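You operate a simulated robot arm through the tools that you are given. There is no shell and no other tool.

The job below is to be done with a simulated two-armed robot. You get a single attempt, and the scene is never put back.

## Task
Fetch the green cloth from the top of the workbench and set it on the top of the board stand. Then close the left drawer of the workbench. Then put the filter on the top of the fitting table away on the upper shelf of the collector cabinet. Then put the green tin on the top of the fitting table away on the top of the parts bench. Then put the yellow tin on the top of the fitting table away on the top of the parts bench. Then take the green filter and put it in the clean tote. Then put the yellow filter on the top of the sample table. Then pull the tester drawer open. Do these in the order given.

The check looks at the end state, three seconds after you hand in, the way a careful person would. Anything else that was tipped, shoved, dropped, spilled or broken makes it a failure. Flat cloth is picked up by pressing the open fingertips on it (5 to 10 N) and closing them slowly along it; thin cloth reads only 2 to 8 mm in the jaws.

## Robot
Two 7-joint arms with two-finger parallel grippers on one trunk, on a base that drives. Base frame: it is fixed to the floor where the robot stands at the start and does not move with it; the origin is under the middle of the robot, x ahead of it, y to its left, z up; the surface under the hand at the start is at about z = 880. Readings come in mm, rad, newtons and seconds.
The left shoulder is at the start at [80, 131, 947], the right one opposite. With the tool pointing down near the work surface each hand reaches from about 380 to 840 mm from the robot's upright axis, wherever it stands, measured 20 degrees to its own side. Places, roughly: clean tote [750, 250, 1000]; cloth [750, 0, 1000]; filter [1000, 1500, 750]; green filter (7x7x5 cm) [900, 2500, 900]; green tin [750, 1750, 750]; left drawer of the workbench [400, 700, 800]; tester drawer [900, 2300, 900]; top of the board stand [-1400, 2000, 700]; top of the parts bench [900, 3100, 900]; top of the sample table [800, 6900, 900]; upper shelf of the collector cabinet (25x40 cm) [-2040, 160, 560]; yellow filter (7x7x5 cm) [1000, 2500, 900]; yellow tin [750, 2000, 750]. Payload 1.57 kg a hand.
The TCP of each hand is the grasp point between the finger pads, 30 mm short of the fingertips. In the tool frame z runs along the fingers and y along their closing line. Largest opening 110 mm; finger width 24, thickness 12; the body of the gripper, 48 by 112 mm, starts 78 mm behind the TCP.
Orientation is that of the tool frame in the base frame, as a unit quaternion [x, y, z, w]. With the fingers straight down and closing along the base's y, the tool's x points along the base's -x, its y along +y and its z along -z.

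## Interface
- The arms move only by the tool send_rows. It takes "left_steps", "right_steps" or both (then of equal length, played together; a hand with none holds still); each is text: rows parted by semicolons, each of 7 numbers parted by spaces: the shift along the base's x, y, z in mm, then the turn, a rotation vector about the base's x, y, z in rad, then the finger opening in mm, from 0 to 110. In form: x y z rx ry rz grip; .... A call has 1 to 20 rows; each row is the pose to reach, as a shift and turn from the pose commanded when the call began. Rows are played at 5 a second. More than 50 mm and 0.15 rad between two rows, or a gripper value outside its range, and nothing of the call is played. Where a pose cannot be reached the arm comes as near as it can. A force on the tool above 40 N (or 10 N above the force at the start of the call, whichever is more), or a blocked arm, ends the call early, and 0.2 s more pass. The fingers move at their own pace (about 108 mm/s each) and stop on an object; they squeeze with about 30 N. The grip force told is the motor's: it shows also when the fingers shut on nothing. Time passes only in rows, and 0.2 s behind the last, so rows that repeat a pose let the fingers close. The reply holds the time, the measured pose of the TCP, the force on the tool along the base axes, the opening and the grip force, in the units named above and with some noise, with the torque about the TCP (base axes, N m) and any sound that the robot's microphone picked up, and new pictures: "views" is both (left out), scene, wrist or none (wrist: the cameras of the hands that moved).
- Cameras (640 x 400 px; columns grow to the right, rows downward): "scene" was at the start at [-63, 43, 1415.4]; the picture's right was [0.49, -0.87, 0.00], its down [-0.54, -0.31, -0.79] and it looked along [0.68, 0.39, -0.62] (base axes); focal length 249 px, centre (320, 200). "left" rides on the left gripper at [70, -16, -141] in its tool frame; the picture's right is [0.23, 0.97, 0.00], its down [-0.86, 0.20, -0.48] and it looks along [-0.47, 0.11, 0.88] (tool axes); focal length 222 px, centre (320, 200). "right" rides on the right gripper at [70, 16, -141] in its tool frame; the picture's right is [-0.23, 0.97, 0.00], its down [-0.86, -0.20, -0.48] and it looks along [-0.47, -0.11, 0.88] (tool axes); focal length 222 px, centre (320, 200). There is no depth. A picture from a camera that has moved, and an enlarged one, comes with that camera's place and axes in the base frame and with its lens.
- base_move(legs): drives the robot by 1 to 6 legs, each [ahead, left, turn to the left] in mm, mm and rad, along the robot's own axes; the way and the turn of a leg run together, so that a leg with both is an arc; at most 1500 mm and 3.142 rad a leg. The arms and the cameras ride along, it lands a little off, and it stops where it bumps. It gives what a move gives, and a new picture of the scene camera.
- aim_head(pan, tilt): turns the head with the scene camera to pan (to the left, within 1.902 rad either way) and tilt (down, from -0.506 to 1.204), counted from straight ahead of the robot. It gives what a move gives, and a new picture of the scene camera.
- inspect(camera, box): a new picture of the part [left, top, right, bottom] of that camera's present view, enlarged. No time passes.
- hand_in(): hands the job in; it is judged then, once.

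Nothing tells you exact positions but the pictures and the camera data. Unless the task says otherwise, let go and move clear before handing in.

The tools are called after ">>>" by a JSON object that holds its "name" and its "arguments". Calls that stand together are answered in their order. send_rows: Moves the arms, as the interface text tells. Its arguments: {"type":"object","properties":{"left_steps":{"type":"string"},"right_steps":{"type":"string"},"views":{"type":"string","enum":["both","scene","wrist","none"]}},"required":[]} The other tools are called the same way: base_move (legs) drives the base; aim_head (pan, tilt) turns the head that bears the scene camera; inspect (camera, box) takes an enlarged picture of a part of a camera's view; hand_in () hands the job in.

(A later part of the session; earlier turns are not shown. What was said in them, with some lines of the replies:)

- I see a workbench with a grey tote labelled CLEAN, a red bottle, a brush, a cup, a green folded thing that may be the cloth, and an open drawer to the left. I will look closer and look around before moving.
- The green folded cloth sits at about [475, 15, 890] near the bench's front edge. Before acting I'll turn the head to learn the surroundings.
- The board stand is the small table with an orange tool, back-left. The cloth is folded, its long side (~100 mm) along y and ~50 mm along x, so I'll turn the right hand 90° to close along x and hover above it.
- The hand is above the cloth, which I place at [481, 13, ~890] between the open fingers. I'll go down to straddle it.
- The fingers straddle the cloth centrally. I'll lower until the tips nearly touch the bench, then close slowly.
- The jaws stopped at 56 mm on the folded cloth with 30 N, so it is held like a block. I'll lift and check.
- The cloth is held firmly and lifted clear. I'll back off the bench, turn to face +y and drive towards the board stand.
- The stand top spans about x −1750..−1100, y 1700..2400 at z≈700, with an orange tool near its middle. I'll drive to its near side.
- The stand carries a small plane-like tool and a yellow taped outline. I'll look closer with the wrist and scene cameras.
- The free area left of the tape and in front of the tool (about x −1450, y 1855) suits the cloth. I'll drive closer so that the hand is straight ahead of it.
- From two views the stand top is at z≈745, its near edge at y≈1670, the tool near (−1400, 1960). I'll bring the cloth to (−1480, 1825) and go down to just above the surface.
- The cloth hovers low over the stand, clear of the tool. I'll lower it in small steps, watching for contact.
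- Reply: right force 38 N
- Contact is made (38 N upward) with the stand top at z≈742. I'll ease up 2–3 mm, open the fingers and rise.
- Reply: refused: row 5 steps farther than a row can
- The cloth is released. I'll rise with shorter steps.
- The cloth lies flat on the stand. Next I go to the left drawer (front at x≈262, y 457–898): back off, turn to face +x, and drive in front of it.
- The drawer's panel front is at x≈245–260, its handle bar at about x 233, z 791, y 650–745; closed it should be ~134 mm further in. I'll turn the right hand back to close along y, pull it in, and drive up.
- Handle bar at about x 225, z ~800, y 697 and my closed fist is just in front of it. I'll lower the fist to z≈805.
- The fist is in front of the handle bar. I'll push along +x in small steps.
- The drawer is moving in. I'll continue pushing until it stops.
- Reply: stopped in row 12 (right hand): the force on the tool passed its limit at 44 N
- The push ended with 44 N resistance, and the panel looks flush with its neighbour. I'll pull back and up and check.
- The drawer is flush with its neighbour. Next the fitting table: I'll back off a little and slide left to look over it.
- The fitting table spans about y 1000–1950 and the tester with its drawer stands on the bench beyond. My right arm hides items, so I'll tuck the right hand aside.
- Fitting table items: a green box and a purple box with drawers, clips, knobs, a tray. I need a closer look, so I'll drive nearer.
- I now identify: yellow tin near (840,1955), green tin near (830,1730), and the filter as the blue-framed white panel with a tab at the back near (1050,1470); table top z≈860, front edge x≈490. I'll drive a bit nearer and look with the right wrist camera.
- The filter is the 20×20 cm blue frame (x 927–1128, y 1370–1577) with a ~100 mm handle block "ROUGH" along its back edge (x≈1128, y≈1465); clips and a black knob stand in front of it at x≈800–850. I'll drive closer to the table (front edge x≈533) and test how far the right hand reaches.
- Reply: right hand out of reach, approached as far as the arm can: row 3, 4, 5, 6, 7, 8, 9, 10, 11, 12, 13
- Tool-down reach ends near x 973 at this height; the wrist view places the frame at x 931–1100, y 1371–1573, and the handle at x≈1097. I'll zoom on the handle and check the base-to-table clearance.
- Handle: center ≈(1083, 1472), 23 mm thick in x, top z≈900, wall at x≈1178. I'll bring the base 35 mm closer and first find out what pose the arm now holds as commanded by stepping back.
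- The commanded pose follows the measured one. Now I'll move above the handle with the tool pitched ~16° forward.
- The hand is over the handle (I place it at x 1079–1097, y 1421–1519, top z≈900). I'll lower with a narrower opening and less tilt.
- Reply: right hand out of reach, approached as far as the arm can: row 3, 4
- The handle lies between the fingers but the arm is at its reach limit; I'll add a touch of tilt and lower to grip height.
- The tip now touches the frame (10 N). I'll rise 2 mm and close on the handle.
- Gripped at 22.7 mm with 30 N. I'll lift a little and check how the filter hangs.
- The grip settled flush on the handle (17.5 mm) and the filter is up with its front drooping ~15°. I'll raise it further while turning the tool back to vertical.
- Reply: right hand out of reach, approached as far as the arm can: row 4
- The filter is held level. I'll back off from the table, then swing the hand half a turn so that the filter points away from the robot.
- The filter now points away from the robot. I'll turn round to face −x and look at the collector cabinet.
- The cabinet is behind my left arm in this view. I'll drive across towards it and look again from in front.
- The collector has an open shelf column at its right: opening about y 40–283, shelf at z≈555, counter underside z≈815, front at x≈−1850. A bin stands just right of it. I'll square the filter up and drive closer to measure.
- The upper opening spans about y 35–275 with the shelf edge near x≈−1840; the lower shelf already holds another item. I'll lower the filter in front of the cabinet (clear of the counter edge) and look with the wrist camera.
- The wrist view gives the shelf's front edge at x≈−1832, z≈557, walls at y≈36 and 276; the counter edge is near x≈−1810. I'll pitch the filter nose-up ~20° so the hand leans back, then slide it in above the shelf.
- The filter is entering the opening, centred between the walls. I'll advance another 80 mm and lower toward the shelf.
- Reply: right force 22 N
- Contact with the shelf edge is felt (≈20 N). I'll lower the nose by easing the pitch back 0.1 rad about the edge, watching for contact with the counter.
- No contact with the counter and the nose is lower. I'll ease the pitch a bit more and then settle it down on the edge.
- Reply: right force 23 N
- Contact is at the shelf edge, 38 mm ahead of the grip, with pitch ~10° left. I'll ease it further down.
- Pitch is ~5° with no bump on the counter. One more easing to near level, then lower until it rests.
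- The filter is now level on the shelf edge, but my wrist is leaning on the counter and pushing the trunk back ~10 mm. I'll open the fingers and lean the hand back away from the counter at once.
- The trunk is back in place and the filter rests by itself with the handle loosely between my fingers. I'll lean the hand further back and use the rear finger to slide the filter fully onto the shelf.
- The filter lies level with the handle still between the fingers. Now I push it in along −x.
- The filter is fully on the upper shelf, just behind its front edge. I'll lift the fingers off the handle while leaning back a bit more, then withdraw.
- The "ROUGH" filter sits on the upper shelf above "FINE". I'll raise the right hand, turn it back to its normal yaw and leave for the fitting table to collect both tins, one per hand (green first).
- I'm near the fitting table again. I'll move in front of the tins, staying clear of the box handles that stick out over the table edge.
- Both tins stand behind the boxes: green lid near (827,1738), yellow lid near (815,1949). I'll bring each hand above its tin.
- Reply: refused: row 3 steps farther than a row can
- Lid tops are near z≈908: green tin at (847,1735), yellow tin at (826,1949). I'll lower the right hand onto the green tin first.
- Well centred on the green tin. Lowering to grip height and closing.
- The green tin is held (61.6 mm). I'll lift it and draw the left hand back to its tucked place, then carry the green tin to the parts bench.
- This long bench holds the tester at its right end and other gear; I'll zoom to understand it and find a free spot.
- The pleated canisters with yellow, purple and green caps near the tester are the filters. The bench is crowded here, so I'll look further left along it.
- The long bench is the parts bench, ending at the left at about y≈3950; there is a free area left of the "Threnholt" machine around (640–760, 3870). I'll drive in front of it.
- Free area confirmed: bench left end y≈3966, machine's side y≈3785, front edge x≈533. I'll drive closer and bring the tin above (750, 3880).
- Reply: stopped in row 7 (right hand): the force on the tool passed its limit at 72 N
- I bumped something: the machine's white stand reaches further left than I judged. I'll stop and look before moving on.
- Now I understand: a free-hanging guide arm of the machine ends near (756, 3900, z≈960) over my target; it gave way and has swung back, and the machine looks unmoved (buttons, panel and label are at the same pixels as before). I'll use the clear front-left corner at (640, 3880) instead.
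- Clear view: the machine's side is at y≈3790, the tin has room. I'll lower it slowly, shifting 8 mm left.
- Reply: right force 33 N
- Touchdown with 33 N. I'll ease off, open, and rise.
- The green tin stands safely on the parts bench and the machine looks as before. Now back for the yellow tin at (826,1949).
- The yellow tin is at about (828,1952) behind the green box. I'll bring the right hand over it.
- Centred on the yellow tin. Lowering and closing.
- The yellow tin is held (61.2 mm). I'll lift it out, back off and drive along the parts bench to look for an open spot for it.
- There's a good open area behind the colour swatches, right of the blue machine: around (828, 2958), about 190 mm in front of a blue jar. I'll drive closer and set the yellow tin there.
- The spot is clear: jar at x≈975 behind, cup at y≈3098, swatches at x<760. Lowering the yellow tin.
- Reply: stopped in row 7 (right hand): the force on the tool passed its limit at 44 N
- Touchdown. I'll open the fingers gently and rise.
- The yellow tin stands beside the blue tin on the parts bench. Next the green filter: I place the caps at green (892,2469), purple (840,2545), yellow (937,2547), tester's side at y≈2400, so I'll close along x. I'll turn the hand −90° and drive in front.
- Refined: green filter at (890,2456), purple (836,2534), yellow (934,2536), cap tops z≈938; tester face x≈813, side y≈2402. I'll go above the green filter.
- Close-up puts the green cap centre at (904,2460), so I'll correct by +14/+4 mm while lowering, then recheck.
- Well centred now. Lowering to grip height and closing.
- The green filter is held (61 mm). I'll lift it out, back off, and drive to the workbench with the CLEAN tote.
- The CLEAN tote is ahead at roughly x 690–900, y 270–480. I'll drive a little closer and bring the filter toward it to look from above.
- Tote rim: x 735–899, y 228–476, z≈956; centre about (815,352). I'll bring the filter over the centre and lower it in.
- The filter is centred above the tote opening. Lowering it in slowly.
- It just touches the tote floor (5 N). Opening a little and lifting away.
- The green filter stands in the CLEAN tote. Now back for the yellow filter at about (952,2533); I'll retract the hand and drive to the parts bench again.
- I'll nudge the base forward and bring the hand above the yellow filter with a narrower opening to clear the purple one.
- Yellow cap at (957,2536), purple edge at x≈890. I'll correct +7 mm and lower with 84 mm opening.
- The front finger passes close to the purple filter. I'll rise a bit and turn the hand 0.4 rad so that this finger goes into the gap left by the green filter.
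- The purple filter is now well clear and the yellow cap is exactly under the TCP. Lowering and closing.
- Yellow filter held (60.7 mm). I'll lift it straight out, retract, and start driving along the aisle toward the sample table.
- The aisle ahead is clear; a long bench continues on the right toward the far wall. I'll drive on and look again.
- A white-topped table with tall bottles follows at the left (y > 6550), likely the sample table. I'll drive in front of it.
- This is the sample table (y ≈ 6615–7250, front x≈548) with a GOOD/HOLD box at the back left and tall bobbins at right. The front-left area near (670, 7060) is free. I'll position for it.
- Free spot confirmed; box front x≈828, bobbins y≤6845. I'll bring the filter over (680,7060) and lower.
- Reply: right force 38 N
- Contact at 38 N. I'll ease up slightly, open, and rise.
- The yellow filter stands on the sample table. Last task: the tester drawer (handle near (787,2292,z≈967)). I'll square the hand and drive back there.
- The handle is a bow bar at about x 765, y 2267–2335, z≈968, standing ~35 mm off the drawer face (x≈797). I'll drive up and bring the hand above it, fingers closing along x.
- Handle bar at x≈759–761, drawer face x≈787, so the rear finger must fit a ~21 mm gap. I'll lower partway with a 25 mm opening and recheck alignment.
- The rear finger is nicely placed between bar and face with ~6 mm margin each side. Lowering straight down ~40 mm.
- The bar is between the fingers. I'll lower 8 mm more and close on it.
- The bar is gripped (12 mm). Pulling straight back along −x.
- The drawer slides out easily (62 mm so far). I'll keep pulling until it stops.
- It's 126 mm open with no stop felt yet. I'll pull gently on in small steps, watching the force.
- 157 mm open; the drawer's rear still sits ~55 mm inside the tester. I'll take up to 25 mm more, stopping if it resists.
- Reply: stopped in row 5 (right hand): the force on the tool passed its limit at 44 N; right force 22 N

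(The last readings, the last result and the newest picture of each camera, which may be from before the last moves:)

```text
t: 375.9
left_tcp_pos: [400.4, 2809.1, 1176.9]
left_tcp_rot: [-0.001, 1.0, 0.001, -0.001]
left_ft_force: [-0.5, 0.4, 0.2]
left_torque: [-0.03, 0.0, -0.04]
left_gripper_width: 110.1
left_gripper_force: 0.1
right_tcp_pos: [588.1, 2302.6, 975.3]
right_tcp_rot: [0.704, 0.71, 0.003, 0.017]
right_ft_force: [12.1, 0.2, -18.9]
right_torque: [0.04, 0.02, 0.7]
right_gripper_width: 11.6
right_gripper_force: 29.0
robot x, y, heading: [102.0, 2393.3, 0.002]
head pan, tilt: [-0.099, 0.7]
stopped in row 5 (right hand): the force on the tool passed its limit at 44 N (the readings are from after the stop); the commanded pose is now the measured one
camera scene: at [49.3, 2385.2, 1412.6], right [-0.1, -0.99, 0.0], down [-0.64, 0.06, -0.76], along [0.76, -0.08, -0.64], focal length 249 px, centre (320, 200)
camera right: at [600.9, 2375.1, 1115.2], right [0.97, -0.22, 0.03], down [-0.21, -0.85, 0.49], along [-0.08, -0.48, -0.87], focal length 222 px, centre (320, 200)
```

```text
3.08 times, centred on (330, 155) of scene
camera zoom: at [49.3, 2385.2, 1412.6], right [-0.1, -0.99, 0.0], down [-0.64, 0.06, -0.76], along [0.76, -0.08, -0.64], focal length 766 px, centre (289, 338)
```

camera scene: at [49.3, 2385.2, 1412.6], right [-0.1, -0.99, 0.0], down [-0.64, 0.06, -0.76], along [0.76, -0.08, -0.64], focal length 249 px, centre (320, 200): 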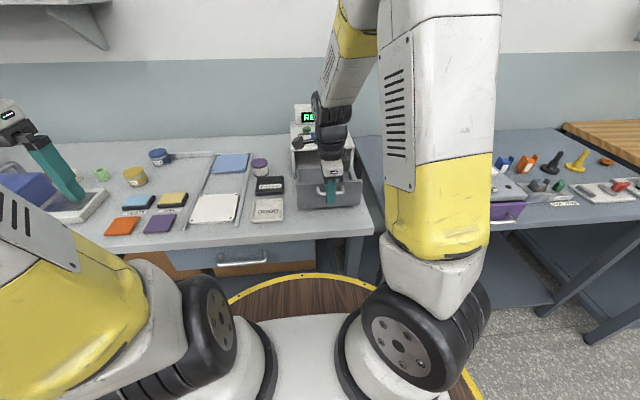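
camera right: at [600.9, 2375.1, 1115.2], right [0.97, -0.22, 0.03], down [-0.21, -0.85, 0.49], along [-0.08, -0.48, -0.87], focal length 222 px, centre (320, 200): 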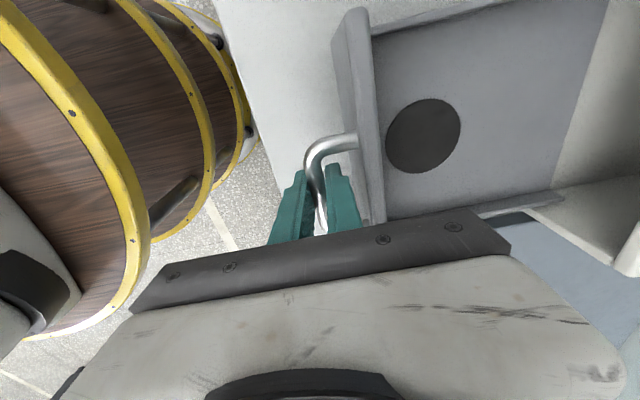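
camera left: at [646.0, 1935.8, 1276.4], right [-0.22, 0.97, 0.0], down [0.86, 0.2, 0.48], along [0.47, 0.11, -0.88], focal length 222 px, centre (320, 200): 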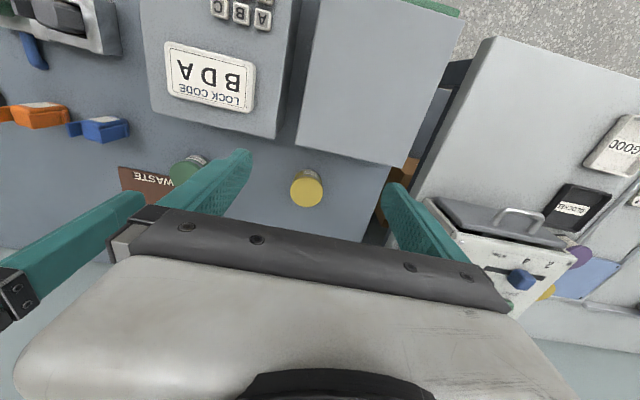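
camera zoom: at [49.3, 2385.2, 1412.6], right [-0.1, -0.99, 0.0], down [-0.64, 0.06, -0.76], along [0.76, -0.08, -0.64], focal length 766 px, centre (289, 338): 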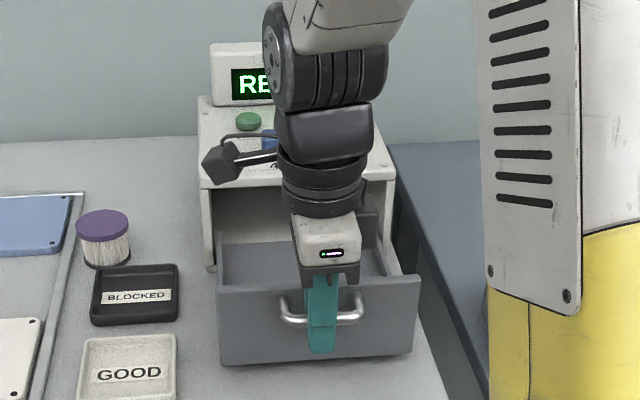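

The drawer reached its end stop at ~170 mm. I'll relax, open the fingers to 25 mm and lift straight up and away.

>>> {"name": "send_rows", "arguments": {"right_steps": "3 0 0 0 0 0 0; 3 0 0 0 0 0 16; 3 0 0 0 0 0 22; 3 0 0 0 0 0 25; 3 0 0 0 0 0 25; 3 0 15 0 0 0 25; 3 0 35 0 0 0 25; 3 0 65 0 0 0 25; 3 0 105 0 0 0 25; -10 0 145 0 0 0 40; -40 0 180 0 0 0 60; -80 0 200 0 0 0 90", "views": "both"}}

>>> {"name": "inspect", "arguments": {"camera": "scene", "box": [250, 90, 410, 220]}}

```text
t: 378.5
left_tcp_pos: [399.2, 2809.3, 1177.2]
left_tcp_rot: [0.0, 1.0, -0.001, -0.001]
left_ft_force: [0.2, -0.2, 0.0]
left_torque: [-0.03, 0.01, 0.0]
left_gripper_width: 110.2
left_gripper_force: 0.1
right_tcp_pos: [506.1, 2301.7, 1175.4]
right_tcp_rot: [0.705, 0.709, 0.002, 0.017]
right_ft_force: [0.4, -0.5, 0.1]
right_torque: [-0.04, 0.04, 0.0]
right_gripper_width: 89.9
right_gripper_force: 0.1
robot x, y, heading: [106.8, 2393.2, -0.001]
head pan, tilt: [-0.099, 0.7]
camera scene: at [48.5, 2385.4, 1412.6], right [-0.1, -0.99, 0.0], down [-0.64, 0.06, -0.76], along [0.76, -0.08, -0.64], focal length 249 px, centre (320, 200)
camera right: at [518.9, 2375.1, 1315.5], right [0.97, -0.22, 0.03], down [-0.21, -0.85, 0.49], along [-0.08, -0.48, -0.87], focal length 222 px, centre (320, 200)
```

scene: 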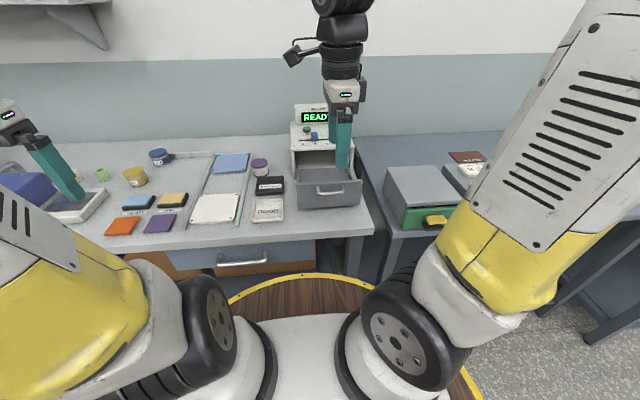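
right: 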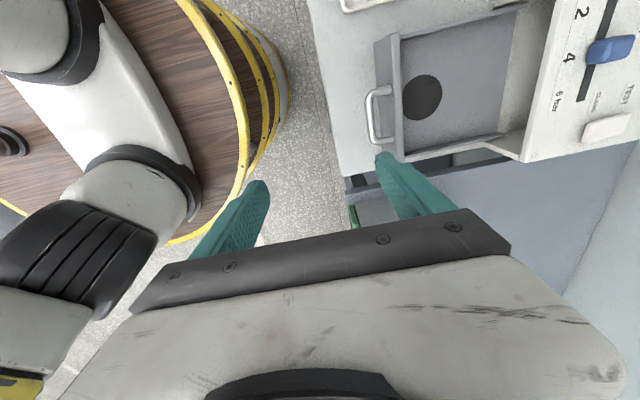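

```text
3.08 times, centred on (330, 155) of scene
camera zoom: at [48.5, 2385.4, 1412.6], right [-0.1, -0.99, 0.0], down [-0.64, 0.06, -0.76], along [0.76, -0.08, -0.64], focal length 766 px, centre (289, 338)
```

zoom: 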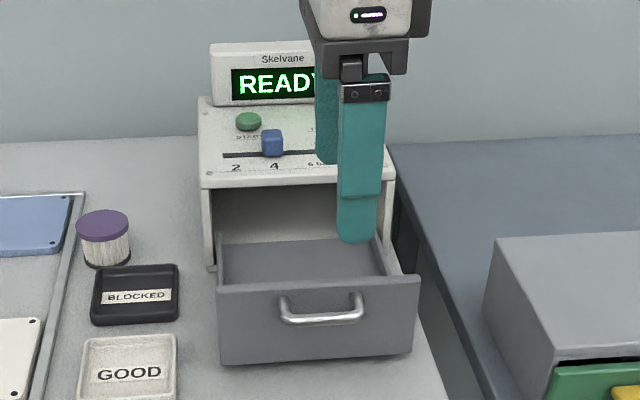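

The tester drawer is fully open and the fingers are clear. I'll back off and take a last look at the Threnholt machine I touched earlier.

>>> {"name": "base_move", "arguments": {"legs": [[-260, 0, 0], [0, 1450, 0]]}}

>>> {"name": "aim_head", "arguments": {"pan": 0.0, "tilt": 0.65}}

>>> {"name": "inspect", "arguments": {"camera": "scene", "box": [200, 80, 480, 260]}}

```text
t: 387.1
left_tcp_pos: [131.9, 4249.2, 1177.4]
left_tcp_rot: [-0.004, 1.0, 0.0, -0.002]
left_ft_force: [0.6, -0.7, 1.2]
left_torque: [0.01, 0.0, 0.01]
left_gripper_width: 110.1
left_gripper_force: 0.0
right_tcp_pos: [241.7, 3743.8, 1175.1]
right_tcp_rot: [0.702, 0.712, 0.002, 0.016]
right_ft_force: [0.2, -0.3, -0.6]
right_torque: [-0.02, 0.02, -0.01]
right_gripper_width: 90.2
right_gripper_force: 0.0
robot x, y, heading: [-163.4, 3833.8, 0.004]
head pan, tilt: [-0.099, 0.7]
camera scene: at [-216.1, 3823.1, 1412.6], right [-0.09, -1.0, 0.0], down [-0.64, 0.06, -0.76], along [0.76, -0.07, -0.64], focal length 249 px, centre (320, 200)
```

scene: 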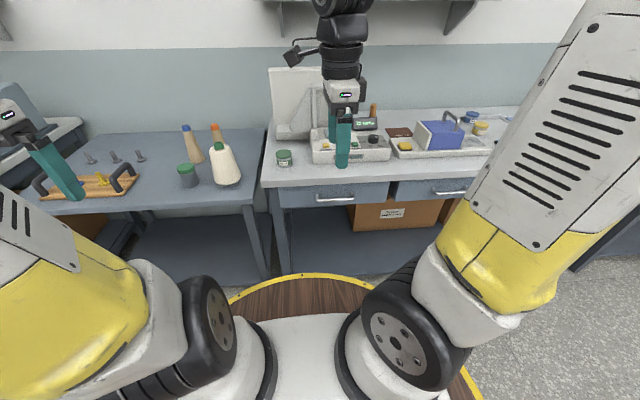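

```text
t: 387.8
left_tcp_pos: [131.7, 4248.8, 1177.7]
left_tcp_rot: [-0.004, 1.0, 0.0, -0.001]
left_ft_force: [0.1, 0.4, 0.5]
left_torque: [0.03, -0.01, 0.0]
left_gripper_width: 109.8
left_gripper_force: 0.1
right_tcp_pos: [242.3, 3742.8, 1175.9]
right_tcp_rot: [0.702, 0.712, 0.002, 0.017]
right_ft_force: [0.5, -0.4, -0.3]
right_torque: [0.01, -0.01, 0.02]
right_gripper_width: 90.2
right_gripper_force: 0.0
robot x, y, heading: [-163.8, 3831.5, 0.007]
head pan, tilt: [0.0, 0.649]
camera scene: at [-213.9, 3831.5, 1416.9], right [0.01, -1.0, 0.0], down [-0.6, 0.0, -0.8], along [0.8, 0.01, -0.6], focal length 249 px, centre (320, 200)
```

scene: 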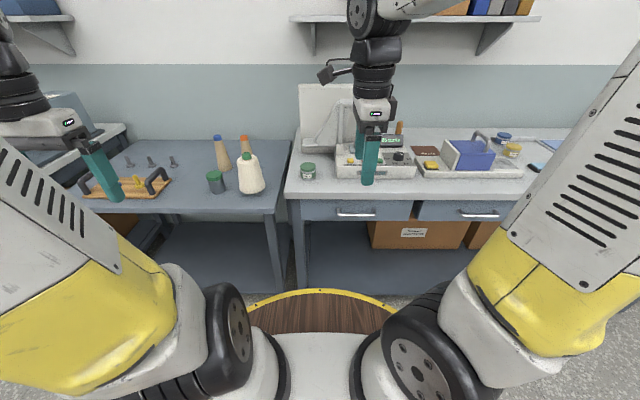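

```text
2.22 times, centred on (340, 170) of scene
camera zoom: at [-213.9, 3831.5, 1416.9], right [0.01, -1.0, 0.0], down [-0.6, 0.0, -0.8], along [0.8, 0.01, -0.6], focal length 553 px, centre (276, 267)
```

zoom: 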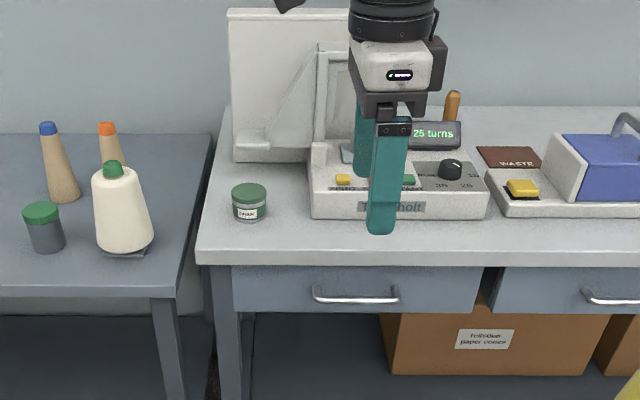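

Everything looks in order: the machine is upright and unchanged, the green tin stands on the bench, and the hands are clear of everything. Handing in.

>>> {"name": "hand_in", "arguments": {}}

```text
The job is handed in.
```

All eight steps are done in the order you gave, and the job is handed in. I don't have the check's result.

| Step | End state |
|---|---|
| Green cloth | Lies flat on the board stand, clear of the tool and the yellow tape |
| Left workbench drawer | Closed, flush with the drawer beside it |
| Filter from the fitting table (labelled ROUGH) | Fully on the upper shelf of the collector cabinet |
| Green tin | Stands on the parts bench, at its left front corner |
| Yellow tin | Stands on the parts bench, in front of the blue tin |
| Green filter | Stands upright in the clean tote |
| Yellow filter | Stands upright on the sample table |
| Tester drawer | Pulled out to its end stop, about 170 mm |

There were two unplanned contacts:

- **Threnholt machine on the parts bench:** While setting down the green tin I pressed on part of the machine, and the force peaked at 72 N. It gave way and went back. In pictures taken right afterwards and again at the end, it stands where it did before.
- **Collector cabinet:** My wrist leaned on the counter edge while I was sliding the filter in, and this pushed the robot back about 10 mm for a moment. I saw no change to the cabinet.
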